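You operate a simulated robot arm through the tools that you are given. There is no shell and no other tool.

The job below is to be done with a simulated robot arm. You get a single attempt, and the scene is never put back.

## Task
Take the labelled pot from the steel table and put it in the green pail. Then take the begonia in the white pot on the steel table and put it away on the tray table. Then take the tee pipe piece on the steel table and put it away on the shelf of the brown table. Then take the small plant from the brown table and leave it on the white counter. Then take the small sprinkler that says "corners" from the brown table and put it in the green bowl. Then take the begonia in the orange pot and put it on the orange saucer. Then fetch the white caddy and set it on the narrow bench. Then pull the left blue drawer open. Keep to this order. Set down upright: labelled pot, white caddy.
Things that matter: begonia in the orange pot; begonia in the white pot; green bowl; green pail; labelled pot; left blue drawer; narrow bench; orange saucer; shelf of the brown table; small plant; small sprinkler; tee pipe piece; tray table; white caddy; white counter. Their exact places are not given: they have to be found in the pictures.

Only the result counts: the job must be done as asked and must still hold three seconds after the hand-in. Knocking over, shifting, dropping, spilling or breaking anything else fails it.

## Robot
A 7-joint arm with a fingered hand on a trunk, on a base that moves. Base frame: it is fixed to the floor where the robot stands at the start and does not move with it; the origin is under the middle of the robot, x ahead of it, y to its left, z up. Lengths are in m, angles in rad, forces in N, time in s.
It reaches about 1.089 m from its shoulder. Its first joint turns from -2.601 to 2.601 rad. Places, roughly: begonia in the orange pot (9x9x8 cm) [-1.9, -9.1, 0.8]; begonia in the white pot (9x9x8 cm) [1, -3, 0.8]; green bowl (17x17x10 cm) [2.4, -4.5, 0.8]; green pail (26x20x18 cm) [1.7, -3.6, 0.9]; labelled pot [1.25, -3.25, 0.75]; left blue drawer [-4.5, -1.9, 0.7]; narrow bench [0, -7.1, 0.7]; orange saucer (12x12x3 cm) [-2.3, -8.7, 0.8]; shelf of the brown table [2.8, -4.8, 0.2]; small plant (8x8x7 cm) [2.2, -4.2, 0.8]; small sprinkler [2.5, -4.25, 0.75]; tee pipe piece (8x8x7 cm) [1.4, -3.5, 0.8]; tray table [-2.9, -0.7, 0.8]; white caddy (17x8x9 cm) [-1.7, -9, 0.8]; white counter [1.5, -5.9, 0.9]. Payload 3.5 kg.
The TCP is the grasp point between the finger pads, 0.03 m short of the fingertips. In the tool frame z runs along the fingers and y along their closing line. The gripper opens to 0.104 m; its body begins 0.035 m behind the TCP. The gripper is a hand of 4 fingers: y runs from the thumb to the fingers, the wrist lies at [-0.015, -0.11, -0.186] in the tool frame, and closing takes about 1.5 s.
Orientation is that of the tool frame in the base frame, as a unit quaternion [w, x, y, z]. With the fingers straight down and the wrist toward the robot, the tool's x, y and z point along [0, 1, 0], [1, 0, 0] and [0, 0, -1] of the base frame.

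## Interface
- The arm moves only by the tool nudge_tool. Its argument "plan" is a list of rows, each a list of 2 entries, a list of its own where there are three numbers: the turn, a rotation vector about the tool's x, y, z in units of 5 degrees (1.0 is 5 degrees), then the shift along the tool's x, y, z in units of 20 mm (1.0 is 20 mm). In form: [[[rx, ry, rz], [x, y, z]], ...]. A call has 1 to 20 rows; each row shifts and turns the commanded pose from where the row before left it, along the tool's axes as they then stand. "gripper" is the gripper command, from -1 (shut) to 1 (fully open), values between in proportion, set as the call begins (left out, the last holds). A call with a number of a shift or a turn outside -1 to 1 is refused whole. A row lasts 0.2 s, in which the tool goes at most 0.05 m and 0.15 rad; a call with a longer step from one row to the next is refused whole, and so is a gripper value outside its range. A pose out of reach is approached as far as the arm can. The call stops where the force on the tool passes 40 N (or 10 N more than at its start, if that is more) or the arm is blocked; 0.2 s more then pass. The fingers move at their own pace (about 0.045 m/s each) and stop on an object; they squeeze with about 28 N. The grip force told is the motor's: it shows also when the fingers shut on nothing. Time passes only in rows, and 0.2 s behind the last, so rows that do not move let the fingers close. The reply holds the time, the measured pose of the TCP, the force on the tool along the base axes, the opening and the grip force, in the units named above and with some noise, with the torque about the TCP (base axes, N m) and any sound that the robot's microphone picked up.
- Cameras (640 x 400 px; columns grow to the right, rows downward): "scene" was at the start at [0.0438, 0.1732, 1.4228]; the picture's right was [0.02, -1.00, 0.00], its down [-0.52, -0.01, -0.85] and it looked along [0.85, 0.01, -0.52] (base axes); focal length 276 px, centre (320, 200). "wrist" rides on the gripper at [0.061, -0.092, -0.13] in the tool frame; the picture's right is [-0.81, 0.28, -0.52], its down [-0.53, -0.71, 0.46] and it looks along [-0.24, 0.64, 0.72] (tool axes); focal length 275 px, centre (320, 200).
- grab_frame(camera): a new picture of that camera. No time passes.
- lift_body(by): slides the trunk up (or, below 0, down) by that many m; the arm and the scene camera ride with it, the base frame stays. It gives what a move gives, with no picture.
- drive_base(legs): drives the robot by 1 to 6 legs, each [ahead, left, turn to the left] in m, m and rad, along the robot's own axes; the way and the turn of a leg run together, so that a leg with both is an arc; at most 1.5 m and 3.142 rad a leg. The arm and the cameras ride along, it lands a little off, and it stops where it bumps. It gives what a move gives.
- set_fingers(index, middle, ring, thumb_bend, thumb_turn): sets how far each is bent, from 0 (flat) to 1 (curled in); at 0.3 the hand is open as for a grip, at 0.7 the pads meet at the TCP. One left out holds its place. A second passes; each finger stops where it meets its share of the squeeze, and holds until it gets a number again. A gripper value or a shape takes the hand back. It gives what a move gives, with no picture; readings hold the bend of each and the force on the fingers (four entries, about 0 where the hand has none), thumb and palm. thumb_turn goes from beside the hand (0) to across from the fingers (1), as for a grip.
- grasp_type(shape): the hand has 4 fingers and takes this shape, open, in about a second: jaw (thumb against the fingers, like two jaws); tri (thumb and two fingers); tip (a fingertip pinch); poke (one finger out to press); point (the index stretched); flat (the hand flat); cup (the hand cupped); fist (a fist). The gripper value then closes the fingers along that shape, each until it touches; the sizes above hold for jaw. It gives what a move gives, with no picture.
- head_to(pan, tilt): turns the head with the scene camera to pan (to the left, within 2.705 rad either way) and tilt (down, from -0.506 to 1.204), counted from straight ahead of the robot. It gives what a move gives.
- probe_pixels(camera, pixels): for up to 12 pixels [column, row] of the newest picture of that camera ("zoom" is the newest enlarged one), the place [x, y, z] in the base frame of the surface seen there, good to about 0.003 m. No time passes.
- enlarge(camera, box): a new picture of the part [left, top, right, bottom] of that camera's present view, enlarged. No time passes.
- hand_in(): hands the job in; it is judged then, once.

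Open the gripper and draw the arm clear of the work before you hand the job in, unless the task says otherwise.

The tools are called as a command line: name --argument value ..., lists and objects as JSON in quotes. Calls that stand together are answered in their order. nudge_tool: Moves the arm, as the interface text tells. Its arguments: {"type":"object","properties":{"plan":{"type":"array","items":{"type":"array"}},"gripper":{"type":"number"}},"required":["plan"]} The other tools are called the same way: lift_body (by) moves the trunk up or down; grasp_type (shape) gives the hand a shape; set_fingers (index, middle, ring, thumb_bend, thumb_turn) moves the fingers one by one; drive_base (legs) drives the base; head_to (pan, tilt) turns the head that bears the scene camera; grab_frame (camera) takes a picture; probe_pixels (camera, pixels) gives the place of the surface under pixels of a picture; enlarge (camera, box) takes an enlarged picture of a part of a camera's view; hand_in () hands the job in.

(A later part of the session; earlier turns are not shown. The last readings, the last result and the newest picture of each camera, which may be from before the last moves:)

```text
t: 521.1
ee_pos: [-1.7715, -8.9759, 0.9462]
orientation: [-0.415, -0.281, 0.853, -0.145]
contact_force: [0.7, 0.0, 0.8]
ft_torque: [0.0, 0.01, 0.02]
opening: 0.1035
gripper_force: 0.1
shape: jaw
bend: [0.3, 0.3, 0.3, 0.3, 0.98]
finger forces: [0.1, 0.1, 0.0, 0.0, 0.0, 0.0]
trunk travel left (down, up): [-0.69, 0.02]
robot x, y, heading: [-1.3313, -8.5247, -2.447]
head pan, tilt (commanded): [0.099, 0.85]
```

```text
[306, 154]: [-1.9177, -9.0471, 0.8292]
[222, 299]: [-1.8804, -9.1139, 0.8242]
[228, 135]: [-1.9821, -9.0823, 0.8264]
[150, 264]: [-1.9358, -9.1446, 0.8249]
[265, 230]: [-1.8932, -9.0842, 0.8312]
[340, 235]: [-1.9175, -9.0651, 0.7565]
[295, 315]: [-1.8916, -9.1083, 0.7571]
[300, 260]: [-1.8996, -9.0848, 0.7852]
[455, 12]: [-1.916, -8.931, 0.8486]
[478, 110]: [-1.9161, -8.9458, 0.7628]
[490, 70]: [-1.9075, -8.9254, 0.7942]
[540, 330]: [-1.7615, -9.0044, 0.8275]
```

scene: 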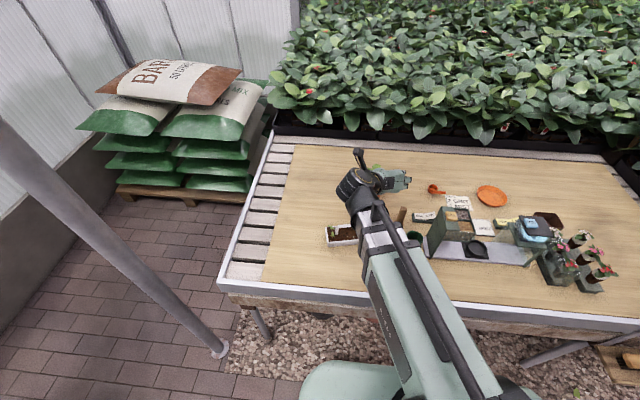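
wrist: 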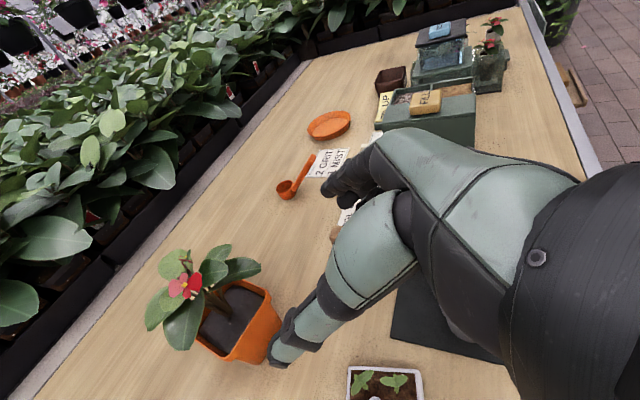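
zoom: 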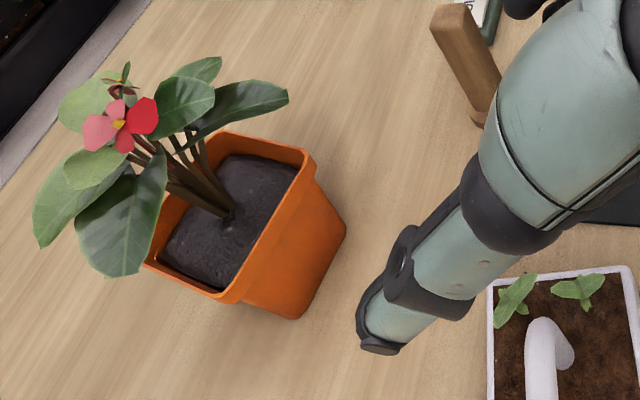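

The better-seen corners give yaw ≈−150.5° and centre (-1.929,-9.097). I'll yaw 8° further right and shift 2.8 cm left.

nudge_tool --plan '[[[-0.632, 0.01, 0.491], [0, 0, 0]], [[-0.632, 0.01, 0.491], [0, 0, 0]], [[0, 0, 0], [-0.16, -0.7, 0]], [[0, 0, 0], [-0.16, -0.69, 0]]]'

nudge_tool --plan '[[[0, 0, 0], [0, 0, 0.9]], [[0, 0, 0], [0, 0, 0.9]], [[0, 0, 0], [0, 0, 0.9]], [[0, 0, 0], [0, 0, 0.9]], [[0, 0, 0], [0, 0, 0.9]], [[0, 0, 0], [0, 0, 0.9]]]'

enlarge --camera "wrist" --box '[130, 170, 400, 390]'

enlarge --camera "scene" --box '[310, 130, 450, 260]'

```text
t: 522.1
ee_pos: [-1.7557, -8.9989, 0.9423]
orientation: [-0.424, -0.219, 0.871, -0.115]
contact_force: [0.3, 0.3, 0.4]
ft_torque: [-0.01, 0.02, -0.04]
opening: 0.1036
gripper_force: 0.1
shape: jaw
bend: [0.3, 0.3, 0.3, 0.3, 0.98]
finger forces: [0.1, 0.0, 0.0, 0.0, 0.0, 0.1]
trunk travel left (down, up): [-0.69, 0.02]
robot x, y, heading: [-1.3323, -8.5263, -2.444]
head pan, tilt (commanded): [0.099, 0.85]
```

```text
t: 523.5
ee_pos: [-1.8308, -9.041, 0.875]
orientation: [-0.423, -0.22, 0.871, -0.115]
contact_force: [0.4, 0.5, -0.5]
ft_torque: [0.0, -0.03, 0.0]
opening: 0.1039
gripper_force: 0.1
shape: jaw
bend: [0.3, 0.3, 0.3, 0.3, 0.98]
finger forces: [0.0, 0.0, 0.0, 0.0, 0.0, 0.1]
trunk travel left (down, up): [-0.69, 0.02]
robot x, y, heading: [-1.3301, -8.5255, -2.439]
head pan, tilt (commanded): [0.099, 0.85]
```

```text
1.82 times, centred on (265, 280) of wrist
```

zoom: 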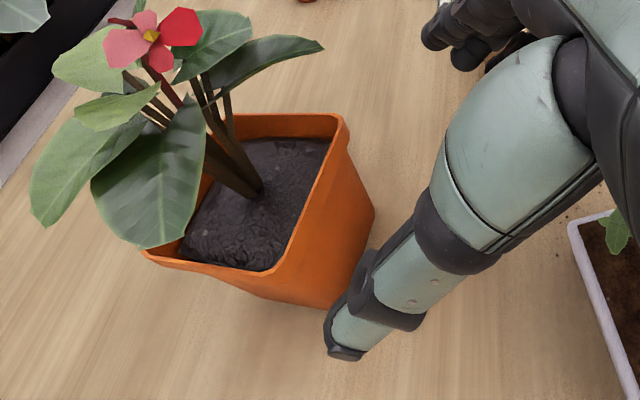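

```text
3.08 times, centred on (380, 195) of scene
```

zoom: 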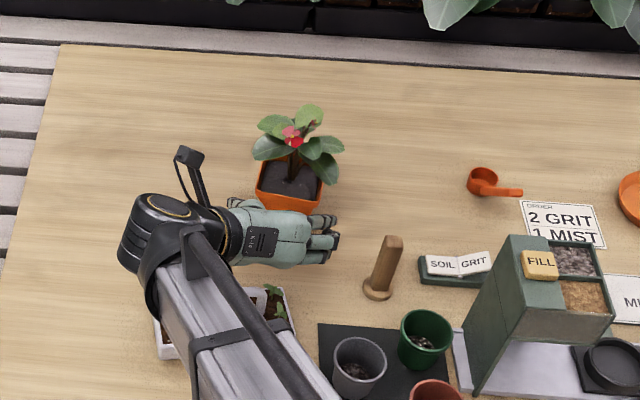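

Well aligned: thumb left, fingers right of the pot. I'll advance 7 cm in small steps, watching the forces.

nudge_tool --plan '[[[0, 0, 0], [0, 0, 0.7]], [[0, 0, 0], [0, 0, 0.7]], [[0, 0, 0], [0, 0, 0.7]], [[0, 0, 0], [0, 0, 0.7]], [[0, 0, 0], [0, 0, 0.7]]]'

enlarge --camera "wrist" --box '[130, 170, 400, 390]'

enlarge --camera "scene" --box '[310, 130, 450, 260]'

```text
t: 524.7
ee_pos: [-1.8785, -9.0702, 0.8325]
orientation: [-0.423, -0.221, 0.871, -0.116]
contact_force: [0.2, 0.9, 0.0]
ft_torque: [-0.01, -0.01, 0.03]
opening: 0.1036
gripper_force: 0.1
shape: jaw
bend: [0.3, 0.3, 0.3, 0.3, 0.98]
finger forces: [0.0, 0.1, 0.0, 0.0, 0.0, 0.1]
trunk travel left (down, up): [-0.69, 0.02]
robot x, y, heading: [-1.3349, -8.527, -2.447]
head pan, tilt (commanded): [0.099, 0.85]
```

```text
1.82 times, centred on (265, 280) of wrist
```

zoom: 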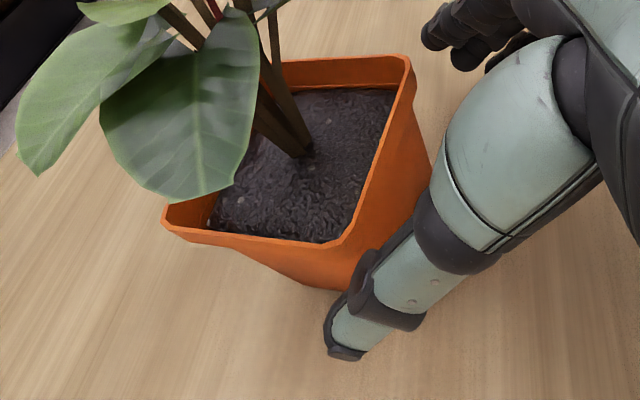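

```text
3.08 times, centred on (380, 195) of scene
```

zoom: 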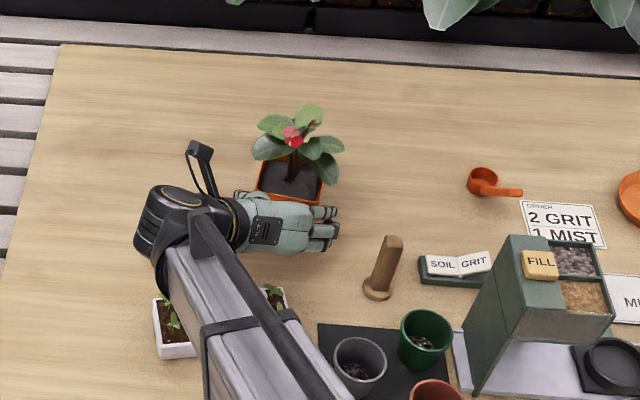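

No contact yet. Advancing the last 4 cm in two steps.

nudge_tool --plan '[[[0, 0, 0], [0, 0, 0.5]], [[0, 0, 0], [0, 0, 0.5]]]'

nudge_tool --plan '[[[0, 0, 0], [0, 0, 0.4]], [[0, 0, 0], [0, 0, 0.4]]]'

enlarge --camera "wrist" --box '[130, 170, 400, 390]'

enlarge --camera "scene" --box '[310, 130, 450, 260]'

```text
t: 525.3
ee_pos: [-1.8913, -9.0755, 0.8207]
orientation: [-0.424, -0.221, 0.871, -0.115]
contact_force: [-0.2, -0.2, -0.9]
ft_torque: [0.0, -0.01, -0.01]
opening: 0.1037
gripper_force: 0.1
shape: jaw
bend: [0.3, 0.3, 0.3, 0.3, 0.98]
finger forces: [0.1, 0.0, 0.1, 0.0, 0.0, 0.1]
trunk travel left (down, up): [-0.69, 0.02]
robot x, y, heading: [-1.3341, -8.53, -2.441]
head pan, tilt (commanded): [0.099, 0.85]
```

```text
t: 525.9
ee_pos: [-1.9016, -9.0808, 0.8092]
orientation: [-0.423, -0.22, 0.871, -0.115]
contact_force: [1.4, 0.1, -0.7]
ft_torque: [0.03, 0.02, -0.02]
opening: 0.1038
gripper_force: 0.1
shape: jaw
bend: [0.3, 0.3, 0.3, 0.3, 0.98]
finger forces: [0.8, 0.1, 0.0, 0.0, 0.4, 0.1]
trunk travel left (down, up): [-0.69, 0.02]
robot x, y, heading: [-1.3298, -8.5317, -2.44]
head pan, tilt (commanded): [0.099, 0.85]
```

```text
1.82 times, centred on (265, 280) of wrist
```

zoom: 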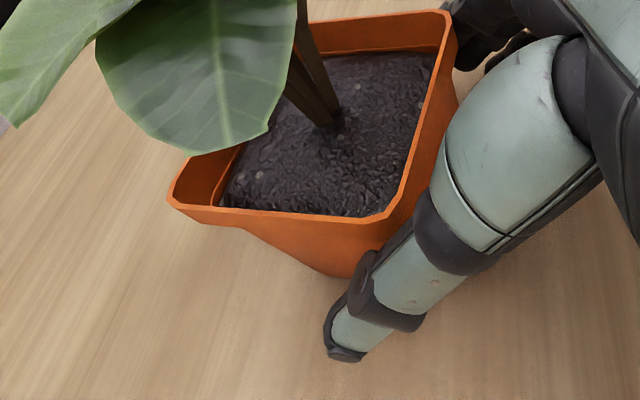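

```text
3.08 times, centred on (380, 195) of scene
```

zoom: 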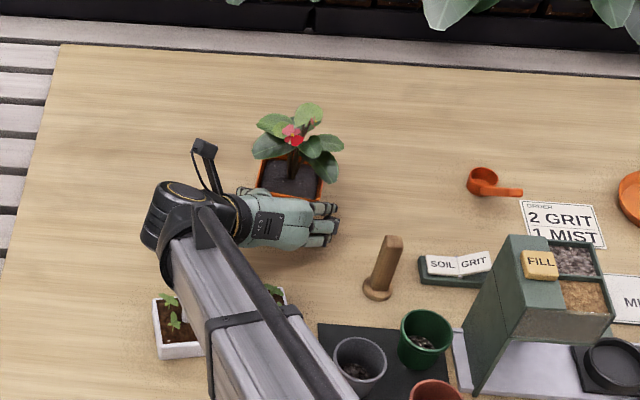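

Light even touches on both sides (0.8 and 0.4 N), so it is centred. Closing the hand now.

nudge_tool --plan '[[[0, 0, 0], [0, 0, 0]], [[0, 0, 0], [0, 0, 0]], [[0, 0, 0], [0, 0, 0]], [[0, 0, 0], [0, 0, 0]], [[0, 0, 0], [0, 0, 0]], [[0, 0, 0], [0, 0, 0]], [[0, 0, 0], [0, 0, 0]], [[0, 0, 0], [0, 0, 0]]]' --gripper -1

enlarge --camera "wrist" --box '[130, 170, 400, 390]'

```text
t: 527.7
ee_pos: [-1.9013, -9.0818, 0.8103]
orientation: [-0.424, -0.221, 0.871, -0.116]
contact_force: [-0.9, -0.3, -0.2]
ft_torque: [0.08, -0.07, 0.03]
opening: 0.0745
gripper_force: 27.7
shape: jaw
bend: [0.29, 0.4, 0.4, 0.52, 0.99]
finger forces: [18.5, 12.7, 0.0, 0.1, 30.5, 0.0]
trunk travel left (down, up): [-0.69, 0.02]
robot x, y, heading: [-1.3328, -8.5275, -2.437]
head pan, tilt (commanded): [0.099, 0.85]
```

```text
1.82 times, centred on (265, 280) of wrist
```

zoom: 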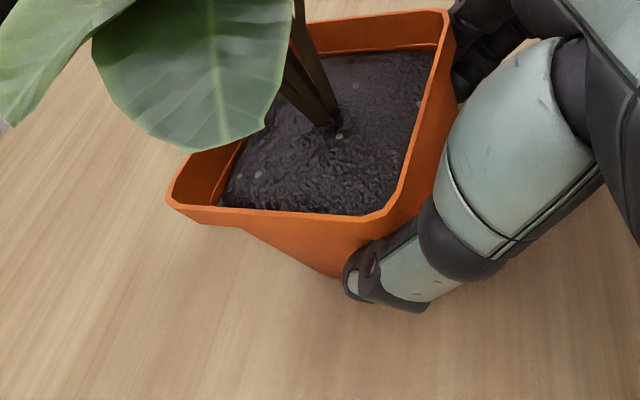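

Gripped with 28 N. I'll lift 3 cm and check.

nudge_tool --plan '[[[0, 0, 0], [0.2, 0, -0.155]], [[0, 0, 0], [0.4, 0, -0.31]], [[0, 0, 0], [0.6, 0, -0.467]]]'

enlarge --camera "wrist" --box '[130, 170, 400, 390]'

enlarge --camera "scene" --box '[310, 130, 450, 260]'

```text
t: 528.5
ee_pos: [-1.9027, -9.0817, 0.8399]
orientation: [-0.423, -0.22, 0.871, -0.115]
contact_force: [-0.1, -0.4, -2.8]
ft_torque: [0.04, -0.1, -0.03]
opening: 0.0745
gripper_force: 28.4
shape: jaw
bend: [0.29, 0.4, 0.4, 0.52, 0.99]
finger forces: [18.3, 12.7, 0.0, 0.1, 30.3, 0.0]
trunk travel left (down, up): [-0.69, 0.02]
robot x, y, heading: [-1.3304, -8.5281, -2.446]
head pan, tilt (commanded): [0.099, 0.85]
```

```text
1.82 times, centred on (265, 280) of wrist
```

zoom: 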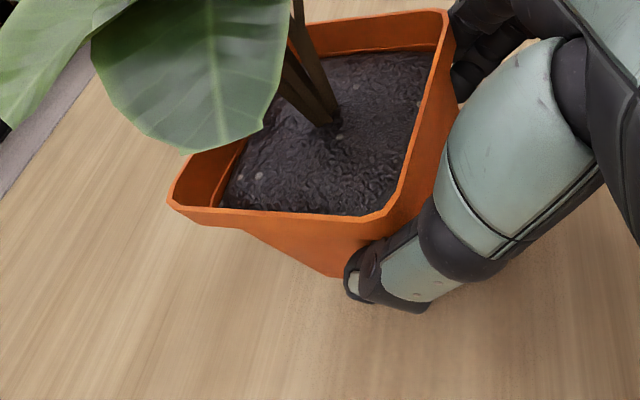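

```text
3.08 times, centred on (380, 195) of scene
```

zoom: 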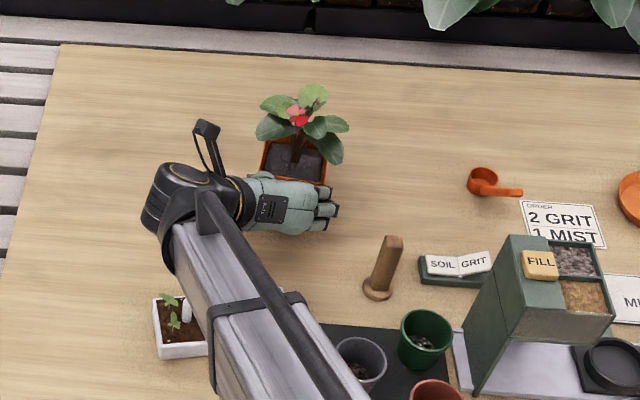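

Held firmly. I'll lift it to z≈1.08, clear of everything on the table.

nudge_tool --plan '[[[0, 0, 0], [0.789, 0, -0.614]], [[0, 0, 0], [0.789, 0, -0.614]], [[0, 0, 0], [0.789, 0, -0.614]], [[0, 0, 0], [0.789, 0, -0.614]], [[0, 0, 0], [0.789, 0, -0.614]], [[0, 0, 0], [0.789, 0, -0.614]], [[0, 0, 0], [0.789, 0, -0.614]], [[0, 0, 0], [0.789, 0, -0.614]], [[0, 0, 0], [0.789, 0, -0.614]], [[0, 0, 0], [0.789, 0, -0.614]], [[0, 0, 0], [0.789, 0, -0.614]], [[0, 0, 0], [0.789, 0, -0.614]], [[0, 0, 0], [0.789, 0, -0.614]]]'

grab_frame --camera "scene"

grab_frame --camera "wrist"

```text
t: 531.3
ee_pos: [-1.9062, -9.0774, 1.1016]
orientation: [-0.423, -0.221, 0.871, -0.116]
contact_force: [-0.6, -0.4, -2.8]
ft_torque: [0.05, -0.09, -0.04]
opening: 0.0745
gripper_force: 28.0
shape: jaw
bend: [0.29, 0.4, 0.4, 0.52, 0.99]
finger forces: [18.0, 12.8, 0.0, 0.0, 30.0, 0.0]
trunk travel left (down, up): [-0.69, 0.02]
robot x, y, heading: [-1.3291, -8.5222, -2.443]
head pan, tilt (commanded): [0.099, 0.85]
```

```text
taken
```

scene: 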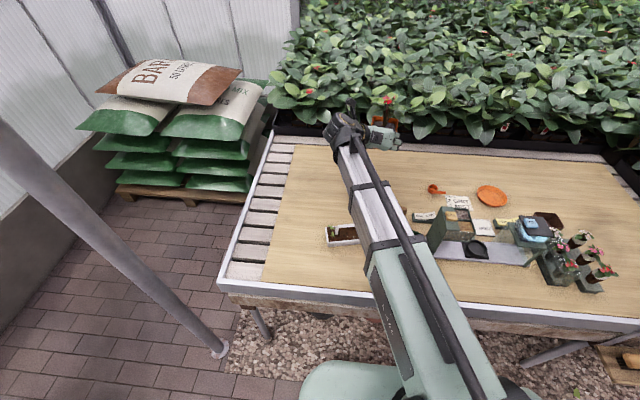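

```text
taken
```

wrist: 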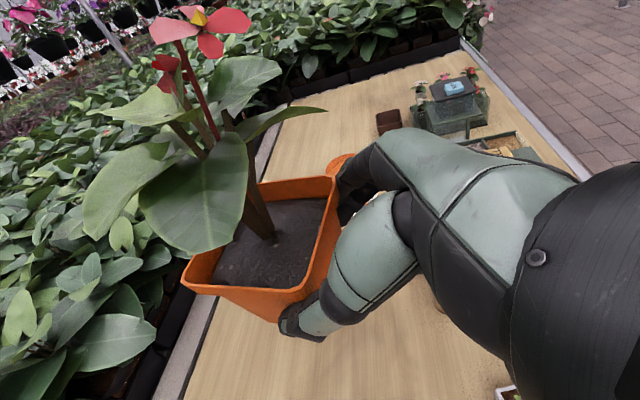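

Now I'll yaw the hand 25° further right, then slide the base right 0.43 m and 9 cm ahead to reach the saucer.

nudge_tool --plan '[[[-0.789, 0.013, 0.614], [0, 0, 0]], [[-0.789, 0.013, 0.614], [0, 0, 0]], [[-0.789, 0.013, 0.614], [0, 0, 0]], [[-0.789, 0.013, 0.614], [0, 0, 0]], [[-0.789, 0.013, 0.614], [0, 0, 0]]]'

drive_base --legs '[[0, -0.43, 0], [0.09, 0, 0]]'

head_to --pan 0.0 --tilt 0.85

grab_frame --camera "scene"

grab_frame --camera "wrist"

```text
t: 532.5
ee_pos: [-1.904, -9.0783, 1.1009]
orientation: [-0.438, -0.026, 0.898, -0.021]
contact_force: [-0.2, -0.1, -2.4]
ft_torque: [-0.01, -0.1, -0.02]
opening: 0.0745
gripper_force: 27.5
shape: jaw
bend: [0.29, 0.4, 0.4, 0.52, 0.99]
finger forces: [17.7, 12.9, 0.0, 0.0, 30.0, 0.0]
trunk travel left (down, up): [-0.69, 0.02]
robot x, y, heading: [-1.3359, -8.5288, -2.443]
head pan, tilt (commanded): [0.099, 0.85]
```

```text
t: 535.8
ee_pos: [-2.2446, -8.8177, 1.1001]
orientation: [-0.438, -0.028, 0.898, -0.021]
contact_force: [-0.7, -0.5, -2.6]
ft_torque: [0.0, -0.08, -0.01]
opening: 0.0744
gripper_force: 27.9
shape: jaw
bend: [0.29, 0.4, 0.4, 0.52, 0.99]
finger forces: [17.6, 12.8, 0.1, 0.0, 29.9, 0.0]
trunk travel left (down, up): [-0.69, 0.02]
robot x, y, heading: [-1.6725, -8.264, -2.438]
head pan, tilt (commanded): [0.099, 0.85]
```

```text
t: 536.5
ee_pos: [-2.2428, -8.8166, 1.1008]
orientation: [-0.439, -0.028, 0.898, -0.021]
contact_force: [0.1, -0.4, -2.8]
ft_torque: [0.0, -0.11, -0.01]
opening: 0.0745
gripper_force: 28.0
shape: jaw
bend: [0.29, 0.4, 0.4, 0.52, 0.99]
finger forces: [17.6, 12.8, 0.0, 0.0, 29.8, 0.0]
trunk travel left (down, up): [-0.69, 0.02]
robot x, y, heading: [-1.6704, -8.2646, -2.444]
head pan, tilt (commanded): [0.0, 0.85]
```

```text
taken
```

scene: 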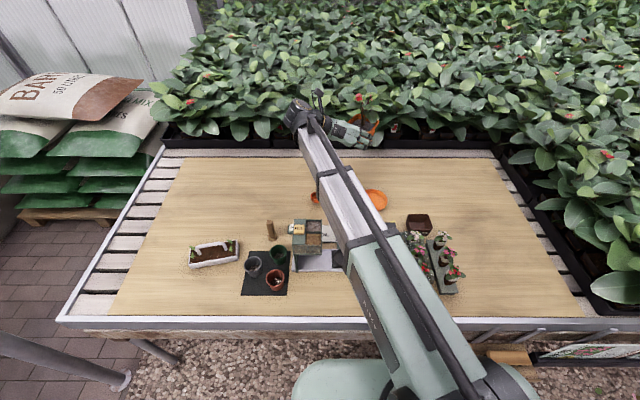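

```text
taken
```

wrist: 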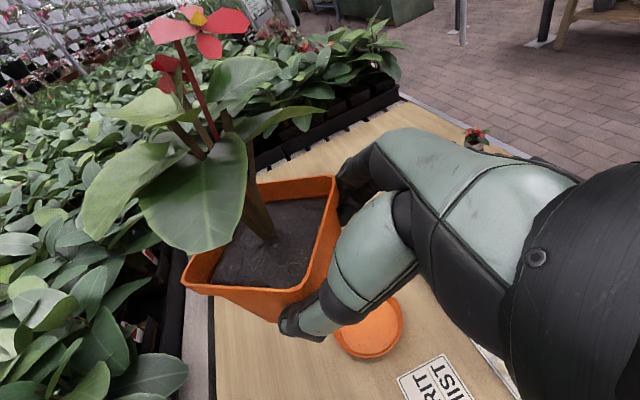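

The saucer shows at wrist (368,330), right-below the held pot. I'll probe the held pot's rim and the saucer to compute the shift.

probe_pixels --camera "wrist" --pixels '[[333, 181], [303, 290], [187, 283], [262, 186], [368, 330], [401, 325], [345, 345], [370, 300], [375, 357], [365, 315]]'

```text
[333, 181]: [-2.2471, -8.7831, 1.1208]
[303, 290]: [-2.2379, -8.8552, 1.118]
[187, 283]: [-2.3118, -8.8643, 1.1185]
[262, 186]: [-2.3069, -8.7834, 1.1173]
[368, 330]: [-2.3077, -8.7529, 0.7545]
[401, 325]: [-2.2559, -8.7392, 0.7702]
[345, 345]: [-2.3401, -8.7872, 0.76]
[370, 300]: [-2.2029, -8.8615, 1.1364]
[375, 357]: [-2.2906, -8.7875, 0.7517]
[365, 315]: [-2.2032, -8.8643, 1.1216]
```

Pot centre (-2.276,-8.822), saucer (-2.315,-8.738). To thread the boom between the machine's towers I'll first slide the base 5 cm right, then re-measure.

drive_base --legs '[[0, -0.05, 0]]'

grab_frame --camera "scene"

enlarge --camera "scene" --box '[260, 170, 460, 310]'

probe_pixels --camera "zoom" --pixels '[[110, 175], [200, 170], [195, 255], [200, 195], [125, 215], [160, 250], [180, 160], [110, 265], [480, 170], [505, 165], [230, 300], [205, 230]]'

```text
t: 537.4
ee_pos: [-2.2757, -8.7781, 1.1009]
orientation: [-0.439, -0.027, 0.898, -0.021]
contact_force: [-1.0, 0.1, -3.7]
ft_torque: [0.0, -0.07, 0.02]
opening: 0.0745
gripper_force: 28.1
shape: jaw
bend: [0.29, 0.4, 0.4, 0.52, 0.99]
finger forces: [17.7, 12.9, 0.0, 0.0, 29.7, 0.0]
trunk travel left (down, up): [-0.69, 0.02]
robot x, y, heading: [-1.7038, -8.2284, -2.444]
head pan, tilt (commanded): [0.0, 0.85]
```

```text
taken
```

scene: 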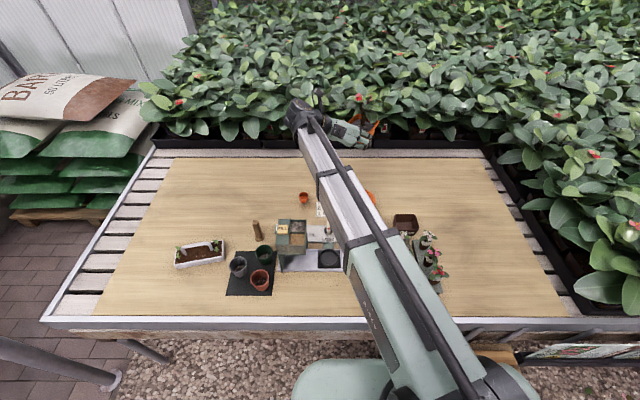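

```text
2.86 times, centred on (360, 240) of scene
```

zoom: 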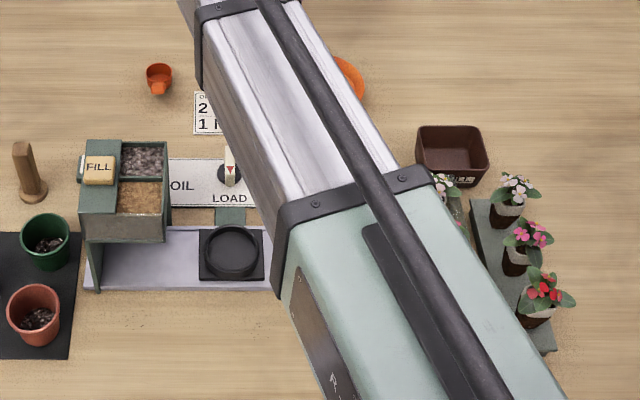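

```text
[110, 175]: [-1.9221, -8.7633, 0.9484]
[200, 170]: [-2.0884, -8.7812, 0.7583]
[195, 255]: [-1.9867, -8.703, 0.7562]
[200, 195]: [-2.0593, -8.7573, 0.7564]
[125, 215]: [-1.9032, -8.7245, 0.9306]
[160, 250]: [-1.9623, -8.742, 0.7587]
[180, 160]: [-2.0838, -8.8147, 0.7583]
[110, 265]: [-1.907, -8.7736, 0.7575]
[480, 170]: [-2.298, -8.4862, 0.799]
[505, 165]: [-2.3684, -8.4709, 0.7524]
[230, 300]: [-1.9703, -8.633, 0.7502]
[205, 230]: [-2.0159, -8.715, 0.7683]
```

I'll probe the left tower's right edge and estimate the boom's present height above the right tower.

probe_pixels --camera "zoom" --pixels '[[162, 148], [160, 178], [158, 205], [85, 150], [300, 150], [330, 230], [260, 80], [400, 175], [290, 220], [230, 180], [230, 150]]'

```text
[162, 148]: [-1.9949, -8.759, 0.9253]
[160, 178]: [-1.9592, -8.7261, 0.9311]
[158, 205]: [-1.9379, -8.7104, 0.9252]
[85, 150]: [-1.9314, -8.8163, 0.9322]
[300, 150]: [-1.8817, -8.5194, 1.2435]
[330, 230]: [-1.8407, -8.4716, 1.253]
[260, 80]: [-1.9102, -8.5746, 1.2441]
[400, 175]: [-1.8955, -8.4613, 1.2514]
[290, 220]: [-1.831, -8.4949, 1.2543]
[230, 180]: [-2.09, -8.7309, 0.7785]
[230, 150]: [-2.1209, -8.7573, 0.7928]
```

The towers' tops are at 0.931–0.948; the boom will pass above/between them. I'll raise the trunk 2 cm for margin, shift 4.5 cm right over the saucer and lower the first 14 cm.

lift_body --by 0.02

nudge_tool --plan '[[[0, 0, 0], [0.027, 0.755, 0.035]], [[0, 0, 0], [0.027, 0.755, 0.035]], [[0, 0, 0], [0.027, 0.755, 0.035]], [[0, 0, 0], [-0.789, 0, 0.614]], [[0, 0, 0], [-0.789, 0, 0.614]], [[0, 0, 0], [-0.789, 0, 0.614]], [[0, 0, 0], [-0.789, 0, 0.614]], [[0, 0, 0], [-0.789, 0, 0.614]], [[0, 0, 0], [-0.789, 0, 0.614]], [[0, 0, 0], [-0.789, 0, 0.614]]]'

grab_frame --camera "wrist"

grab_frame --camera "scene"

```text
t: 538.1
ee_pos: [-2.2746, -8.7794, 1.1205]
orientation: [-0.438, -0.027, 0.898, -0.021]
contact_force: [0.6, 0.3, -2.4]
ft_torque: [-0.01, -0.1, 0.02]
opening: 0.0743
gripper_force: 28.1
shape: jaw
bend: [0.29, 0.4, 0.4, 0.52, 0.99]
finger forces: [17.5, 12.8, 0.1, 0.0, 29.8, 0.0]
trunk travel left (down, up): [-0.71, 0.0]
robot x, y, heading: [-1.7058, -8.2279, -2.437]
head pan, tilt (commanded): [0.0, 0.85]
```

```text
t: 540.3
ee_pos: [-2.2807, -8.7364, 0.9786]
orientation: [-0.439, -0.027, 0.898, -0.021]
contact_force: [0.1, 0.3, -2.7]
ft_torque: [0.01, -0.12, 0.0]
opening: 0.0743
gripper_force: 28.5
shape: jaw
bend: [0.29, 0.4, 0.4, 0.52, 0.99]
finger forces: [17.6, 12.9, 0.0, 0.0, 29.6, 0.1]
trunk travel left (down, up): [-0.71, 0.0]
robot x, y, heading: [-1.7017, -8.2276, -2.44]
head pan, tilt (commanded): [0.0, 0.85]
```

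```text
taken
```

wrist: 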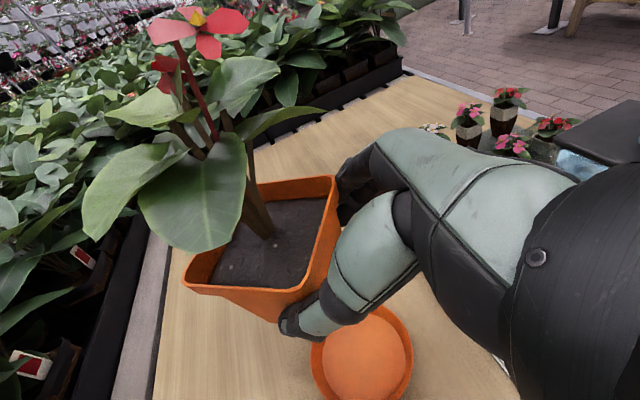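

```text
taken
```

scene: 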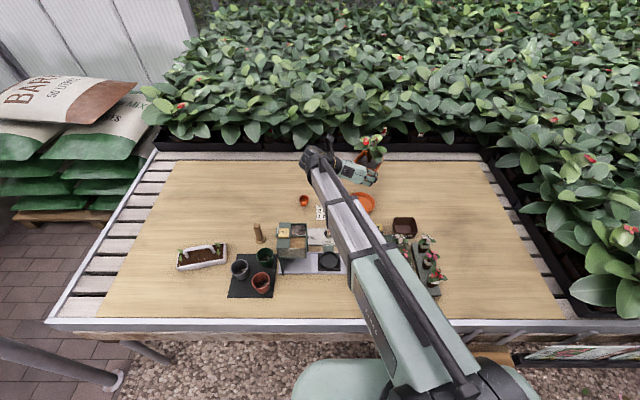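

Positioned over the saucer. I'll descend 10 cm more and check forces and clearances.

nudge_tool --plan '[[[0, 0, 0], [-0.789, 0, 0.614]], [[0, 0, 0], [-0.789, 0, 0.614]], [[0, 0, 0], [-0.789, 0, 0.614]], [[0, 0, 0], [-0.789, 0, 0.614]], [[0, 0, 0], [-0.789, 0, 0.614]]]'

grab_frame --camera "wrist"

enlarge --camera "scene" --box '[270, 120, 450, 290]'

```text
t: 541.5
ee_pos: [-2.2938, -8.7382, 0.8992]
orientation: [-0.432, -0.032, 0.901, -0.02]
contact_force: [0.6, -0.1, -2.0]
ft_torque: [-0.01, -0.1, -0.03]
opening: 0.0745
gripper_force: 27.6
shape: jaw
bend: [0.29, 0.4, 0.4, 0.52, 0.99]
finger forces: [17.4, 12.9, 0.0, 0.0, 29.7, 0.0]
out of reach, approached as far as the arm can: row 4, 5
trunk travel left (down, up): [-0.71, 0.0]
robot x, y, heading: [-1.7057, -8.2273, -2.437]
head pan, tilt (commanded): [0.0, 0.85]
```

```text
taken
```

wrist: 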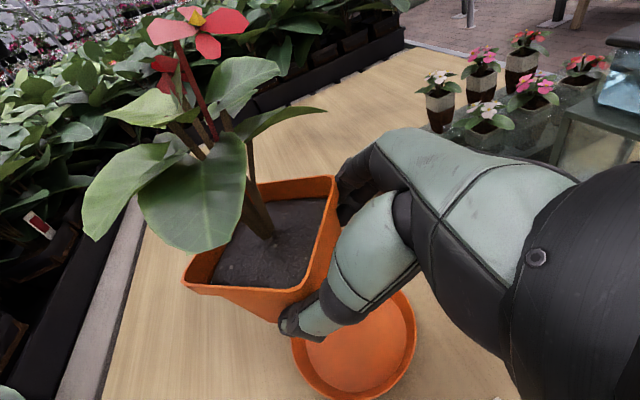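

```text
2.35 times, centred on (360, 205) of scene
```

zoom: 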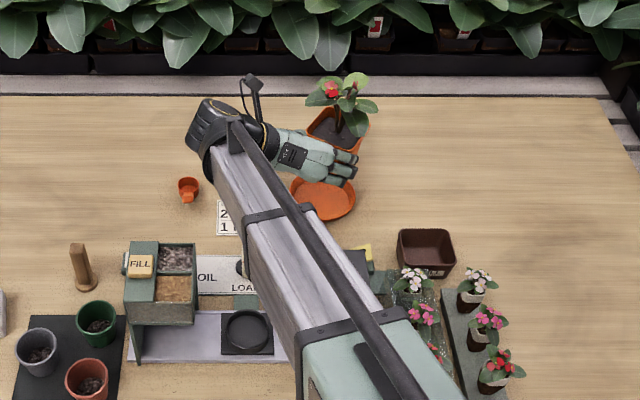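

The low pose is beyond the wrist's range at this yaw. I'll go back up, turn the hand 15° back to the left and slide the base 6 cm left, which still threads between the towers.

nudge_tool --plan '[[[0, 0, 0], [0.789, 0, -0.614]], [[0, 0, 0], [0.789, 0, -0.614]], [[0, 0, 0], [0.789, 0, -0.614]], [[0, 0, 0], [0.789, 0, -0.614]], [[0, 0, 0], [0.789, 0, -0.614]], [[0, 0, 0], [0.789, 0, -0.614]], [[0.789, -0.013, -0.614], [0, 0, 0]], [[0.789, -0.013, -0.614], [0, 0, 0]], [[0.789, -0.013, -0.614], [0, 0, 0]]]'

drive_base --legs '[[0, 0.06, 0]]'

grab_frame --camera "wrist"

probe_pixels --camera "wrist" --pixels '[[333, 181], [303, 290], [187, 283], [262, 186], [340, 380], [390, 370]]'

```text
t: 543.5
ee_pos: [-2.293, -8.7326, 1.0174]
orientation: [-0.432, -0.145, 0.887, -0.078]
contact_force: [-0.1, -0.4, -2.2]
ft_torque: [0.01, -0.11, -0.02]
opening: 0.0743
gripper_force: 28.2
shape: jaw
bend: [0.29, 0.4, 0.4, 0.52, 0.99]
finger forces: [17.3, 12.8, 0.1, 0.1, 29.5, 0.0]
trunk travel left (down, up): [-0.71, 0.0]
robot x, y, heading: [-1.7028, -8.2276, -2.443]
head pan, tilt (commanded): [0.0, 0.85]
```

```text
t: 544.4
ee_pos: [-2.2519, -8.7818, 1.0185]
orientation: [-0.432, -0.145, 0.887, -0.079]
contact_force: [-0.9, -0.5, -3.1]
ft_torque: [0.06, -0.09, 0.01]
opening: 0.0743
gripper_force: 27.8
shape: jaw
bend: [0.29, 0.4, 0.4, 0.52, 0.99]
finger forces: [17.2, 12.8, 0.1, 0.0, 29.5, 0.1]
trunk travel left (down, up): [-0.71, 0.0]
robot x, y, heading: [-1.66, -8.2753, -2.441]
head pan, tilt (commanded): [0.0, 0.85]
```

```text
taken
```

wrist: 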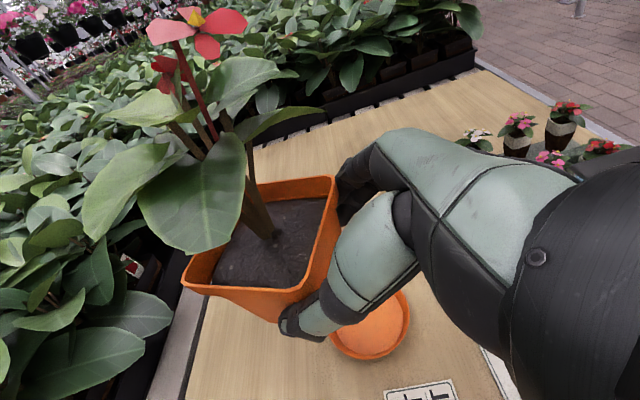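

```text
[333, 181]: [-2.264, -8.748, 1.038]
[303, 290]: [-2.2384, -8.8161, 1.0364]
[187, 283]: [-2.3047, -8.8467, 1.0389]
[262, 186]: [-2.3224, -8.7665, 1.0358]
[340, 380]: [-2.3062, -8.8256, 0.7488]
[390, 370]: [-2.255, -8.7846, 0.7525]
```

The pot centre is (-2.282,-8.794); it must move 6.4 cm right and 1.2 cm forward. I'll do that and descend 10 cm.

nudge_tool --plan '[[[0, 0, 0], [0.106, 0.8, 0.116]], [[0, 0, 0], [0.106, 0.8, 0.116]], [[0, 0, 0], [0.106, 0.8, 0.116]], [[0, 0, 0], [0.106, 0.8, 0.116]], [[0, 0, 0], [-0.789, 0, 0.6156]], [[0, 0, 0], [-0.789, 0, 0.6156]], [[0, 0, 0], [-0.789, 0, 0.6156]], [[0, 0, 0], [-0.789, 0, 0.6156]], [[0, 0, 0], [-0.789, 0, 0.6156]]]'

grab_frame --camera "wrist"

enlarge --camera "scene" --box '[270, 120, 450, 290]'

```text
t: 546.4
ee_pos: [-2.2852, -8.7265, 0.919]
orientation: [-0.432, -0.146, 0.887, -0.079]
contact_force: [0.0, -0.1, -3.2]
ft_torque: [0.05, -0.07, -0.01]
opening: 0.0744
gripper_force: 27.9
shape: jaw
bend: [0.29, 0.4, 0.4, 0.52, 0.99]
finger forces: [17.0, 12.8, 0.0, 0.0, 29.3, 0.0]
trunk travel left (down, up): [-0.71, 0.0]
robot x, y, heading: [-1.6641, -8.2712, -2.438]
head pan, tilt (commanded): [0.0, 0.85]
```

```text
taken
```

wrist: 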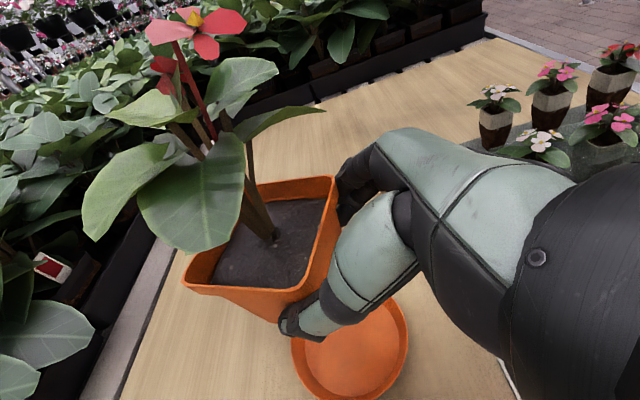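

```text
2.35 times, centred on (360, 205) of scene
```

zoom: 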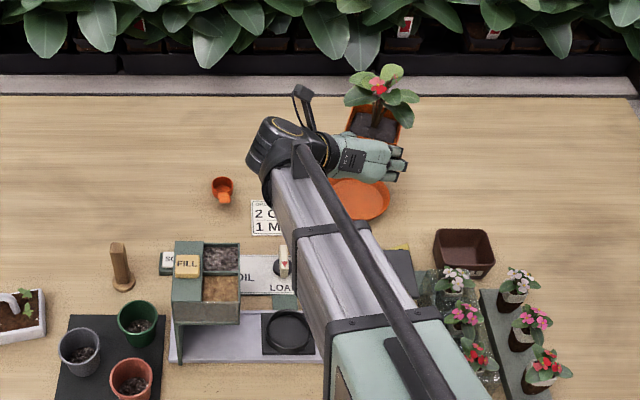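

Within range now and threading between the towers. I'll descend 7 cm more.

nudge_tool --plan '[[[0, 0, 0], [-0.789, 0, 0.6156]], [[0, 0, 0], [-0.789, 0, 0.6156]], [[0, 0, 0], [-0.789, 0, 0.6156]]]'

grab_frame --camera "wrist"

enlarge --camera "scene" --box '[270, 120, 450, 290]'

```text
t: 547.2
ee_pos: [-2.2852, -8.7273, 0.8592]
orientation: [-0.432, -0.145, 0.887, -0.078]
contact_force: [0.9, -0.4, -2.9]
ft_torque: [0.07, -0.07, -0.01]
opening: 0.0743
gripper_force: 28.0
shape: jaw
bend: [0.29, 0.4, 0.4, 0.52, 0.99]
finger forces: [17.0, 12.8, 0.1, 0.0, 29.2, 0.1]
trunk travel left (down, up): [-0.71, 0.0]
robot x, y, heading: [-1.6614, -8.276, -2.437]
head pan, tilt (commanded): [0.0, 0.85]
```

```text
taken
```

wrist: 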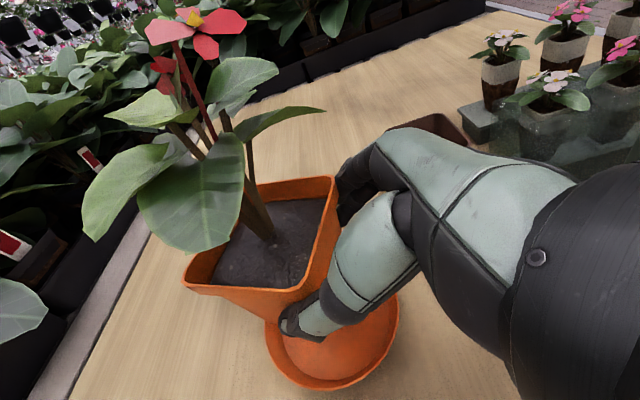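

```text
2.35 times, centred on (360, 205) of scene
```

zoom: 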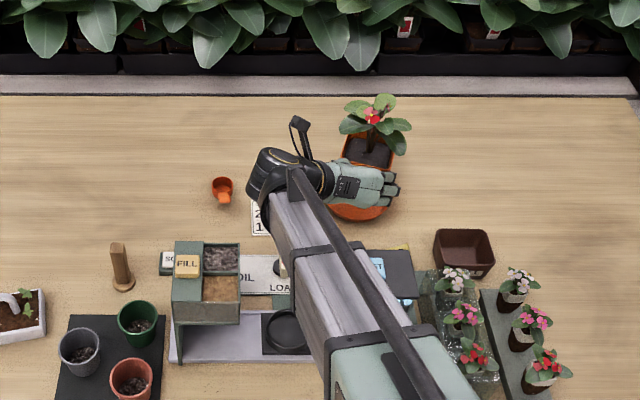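

The pot is centred above the saucer, boom left of the right tower. I'll go down 3 cm, then feel in small steps.

nudge_tool --plan '[[[0, 0, 0], [-0.6, 0, 0.468]], [[0, 0, 0], [-0.6, 0, 0.468]]]'

nudge_tool --plan '[[[0, 0, 0], [-0.2, 0, 0.156]]]'

grab_frame --camera "wrist"

```text
t: 547.8
ee_pos: [-2.286, -8.7263, 0.8285]
orientation: [-0.432, -0.145, 0.887, -0.08]
contact_force: [-0.4, -0.6, -2.8]
ft_torque: [0.04, -0.12, -0.02]
opening: 0.0743
gripper_force: 27.9
shape: jaw
bend: [0.29, 0.4, 0.4, 0.52, 0.99]
finger forces: [16.9, 12.8, 0.0, 0.1, 29.2, 0.0]
trunk travel left (down, up): [-0.71, 0.0]
robot x, y, heading: [-1.664, -8.273, -2.439]
head pan, tilt (commanded): [0.0, 0.85]
```

```text
t: 548.2
ee_pos: [-2.2857, -8.7256, 0.8248]
orientation: [-0.432, -0.145, 0.886, -0.078]
contact_force: [0.9, 0.2, -3.2]
ft_torque: [0.04, -0.1, -0.03]
opening: 0.0744
gripper_force: 28.2
shape: jaw
bend: [0.29, 0.4, 0.4, 0.52, 0.99]
finger forces: [16.9, 12.8, 0.1, 0.0, 29.2, 0.0]
trunk travel left (down, up): [-0.71, 0.0]
robot x, y, heading: [-1.6647, -8.2766, -2.441]
head pan, tilt (commanded): [0.0, 0.85]
```

```text
taken
```

wrist: 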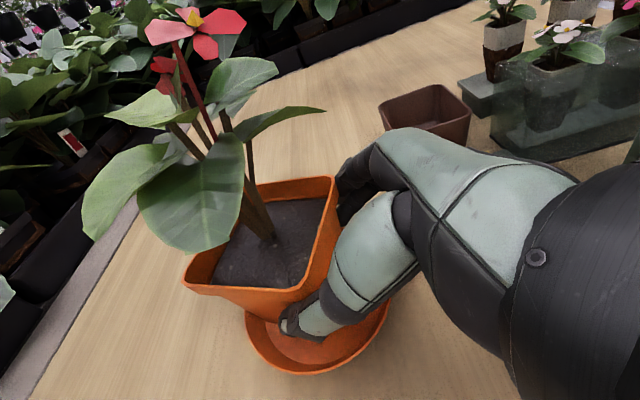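

Continue in 3 mm steps until contact.

nudge_tool --plan '[[[0, 0, 0], [-0.15, 0, 0.117]]]'

nudge_tool --plan '[[[0, 0, 0], [-0.12, 0, 0.094]]]'

nudge_tool --plan '[[[0, 0, 0], [-0.12, 0, 0.094]]]'

```text
t: 548.6
ee_pos: [-2.2846, -8.7267, 0.8209]
orientation: [-0.432, -0.145, 0.887, -0.079]
contact_force: [-0.5, 0.0, -1.6]
ft_torque: [0.06, -0.1, -0.02]
opening: 0.0745
gripper_force: 28.2
shape: jaw
bend: [0.29, 0.4, 0.4, 0.52, 0.99]
finger forces: [16.9, 12.8, 0.0, 0.0, 29.1, 0.0]
trunk travel left (down, up): [-0.71, 0.0]
robot x, y, heading: [-1.6633, -8.2749, -2.44]
head pan, tilt (commanded): [0.0, 0.85]
```

```text
t: 549.0
ee_pos: [-2.2836, -8.7288, 0.8157]
orientation: [-0.432, -0.146, 0.886, -0.079]
contact_force: [0.1, -0.5, -2.5]
ft_torque: [0.05, -0.13, 0.0]
opening: 0.0742
gripper_force: 28.3
shape: jaw
bend: [0.29, 0.4, 0.4, 0.52, 0.99]
finger forces: [16.8, 12.8, 0.0, 0.0, 29.2, 0.1]
trunk travel left (down, up): [-0.71, 0.0]
robot x, y, heading: [-1.6616, -8.2753, -2.436]
head pan, tilt (commanded): [0.0, 0.85]
```

```text
t: 549.4
ee_pos: [-2.2844, -8.7274, 0.8128]
orientation: [-0.432, -0.145, 0.886, -0.079]
contact_force: [1.7, 1.2, 1.2]
ft_torque: [0.08, 0.07, -0.06]
opening: 0.0743
gripper_force: 27.6
shape: jaw
bend: [0.29, 0.4, 0.4, 0.52, 0.99]
finger forces: [17.7, 12.7, 0.0, 0.0, 30.0, 0.0]
trunk travel left (down, up): [-0.71, 0.0]
robot x, y, heading: [-1.6635, -8.2714, -2.436]
head pan, tilt (commanded): [0.0, 0.85]
```

Contact felt. I'll open the hand only slightly first (to ≈0.084 m), so the low ring finger doesn't push the saucer.

nudge_tool --plan '[[[0, 0, 0], [0, 0, 0]], [[0, 0, 0], [0, 0, 0]], [[0, 0, 0], [0, 0, 0]], [[0, 0, 0], [0, 0, 0]]]' --gripper 0.62

grab_frame --camera "wrist"

```text
t: 550.4
ee_pos: [-2.2846, -8.7272, 0.8119]
orientation: [-0.432, -0.146, 0.887, -0.079]
contact_force: [0.1, 0.3, 0.1]
ft_torque: [-0.01, -0.01, 0.01]
opening: 0.0839
gripper_force: 0.1
shape: jaw
bend: [0.27, 0.34, 0.32, 0.49, 0.99]
finger forces: [0.2, 0.0, 0.0, 0.0, 0.0, 0.0]
trunk travel left (down, up): [-0.71, 0.0]
robot x, y, heading: [-1.6657, -8.271, -2.437]
head pan, tilt (commanded): [0.0, 0.85]
```

```text
taken
```

wrist: 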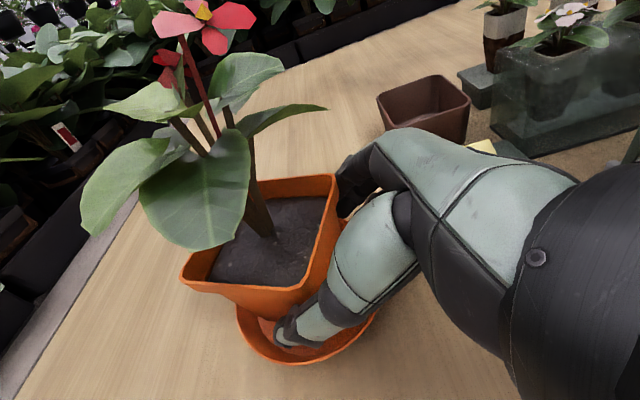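

Released; the pot stands in the saucer. I'll withdraw back-and-up along the fingers slowly.

nudge_tool --plan '[[[0, 0, 0], [0, 0, -0.3]], [[0, 0, 0], [0, 0, -0.4]], [[0, 0, 0], [0, 0, -0.5]]]'

nudge_tool --plan '[[[0, 0, 0], [0, 0, -0.6]], [[0, 0, 0], [0, 0, -0.7]]]' --gripper 1

grab_frame --camera "wrist"

enlarge --camera "scene" --box '[270, 120, 450, 290]'

```text
t: 551.2
ee_pos: [-2.266, -8.7193, 0.8278]
orientation: [-0.432, -0.145, 0.887, -0.078]
contact_force: [0.0, -0.4, -0.3]
ft_torque: [0.01, -0.01, 0.02]
opening: 0.0843
gripper_force: 0.1
shape: jaw
bend: [0.27, 0.34, 0.32, 0.49, 0.99]
finger forces: [0.0, 0.1, 0.0, 0.0, 0.0, 0.1]
trunk travel left (down, up): [-0.71, 0.0]
robot x, y, heading: [-1.663, -8.2735, -2.441]
head pan, tilt (commanded): [0.0, 0.85]
```

```text
t: 551.8
ee_pos: [-2.2464, -8.7149, 0.8441]
orientation: [-0.432, -0.145, 0.887, -0.078]
contact_force: [0.0, -1.0, 0.0]
ft_torque: [-0.04, -0.01, -0.02]
opening: 0.1037
gripper_force: 0.1
shape: jaw
bend: [0.3, 0.3, 0.3, 0.3, 0.98]
finger forces: [0.0, 0.0, 0.0, 0.0, 0.0, 0.0]
trunk travel left (down, up): [-0.71, 0.0]
robot x, y, heading: [-1.6611, -8.2737, -2.434]
head pan, tilt (commanded): [0.0, 0.85]
```

```text
taken
```

wrist: 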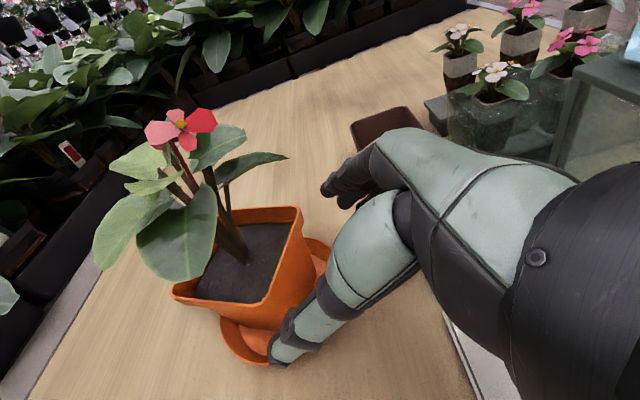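

```text
2.35 times, centred on (360, 205) of scene
```

zoom: 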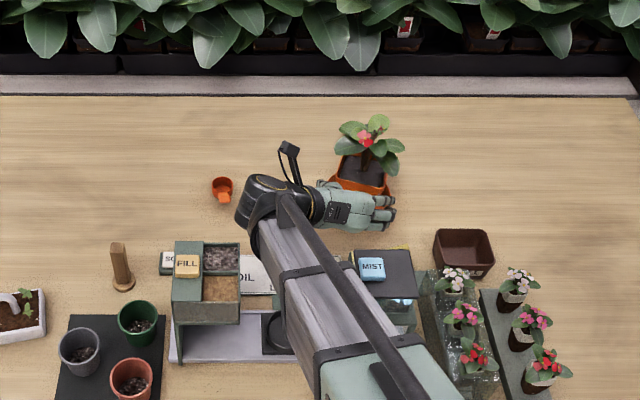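

The begonia stands in the saucer. I'll back 4 cm more and then go straight up, since the MIST tower is close behind the hand.

nudge_tool --plan '[[[0, 0, 0], [0, 0, -0.7]], [[0, 0, 0], [0, 0, -0.7]], [[0, 0, 0], [0, 0, -0.6]], [[0, 0, 0], [0.789, 0, -0.6156]], [[0, 0, 0], [0.789, 0, -0.6156]], [[0, 0, 0], [0.789, 0, -0.6156]], [[0, 0, 0], [0.789, 0, -0.6156]], [[0, 0, 0], [0.789, 0, -0.6156]], [[0, 0, 0], [0.789, 0, -0.6156]], [[0, 0, 0], [0.789, 0, -0.6156]], [[0, 0, 0], [0.789, 0, -0.6156]], [[0, 0, 0], [0.789, 0, -0.6156]], [[0, 0, 0], [0.789, 0, -0.6156]], [[0, 0, 0], [0.789, 0, -0.6156]], [[0, 0, 0], [0.789, 0, -0.6156]]]'

grab_frame --camera "wrist"

enlarge --camera "scene" --box '[150, 120, 470, 320]'

```text
t: 555.0
ee_pos: [-2.2189, -8.6992, 1.1081]
orientation: [-0.432, -0.145, 0.887, -0.078]
contact_force: [0.4, 0.1, 0.7]
ft_torque: [0.0, 0.01, 0.0]
opening: 0.1038
gripper_force: 0.0
shape: jaw
bend: [0.3, 0.3, 0.3, 0.3, 0.98]
finger forces: [0.0, 0.1, 0.0, 0.0, 0.0, 0.0]
trunk travel left (down, up): [-0.71, 0.0]
robot x, y, heading: [-1.6618, -8.2779, -2.434]
head pan, tilt (commanded): [0.0, 0.85]
```

```text
taken
```

wrist: 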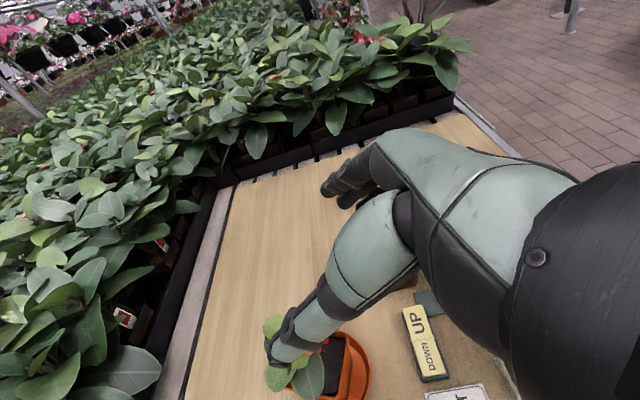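

```text
2.00 times, centred on (310, 220) of scene
```

zoom: 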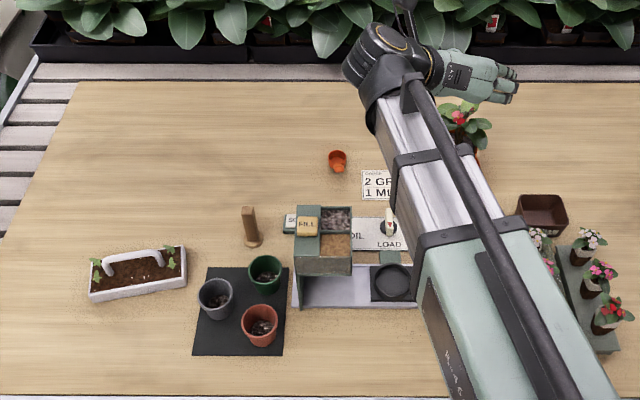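

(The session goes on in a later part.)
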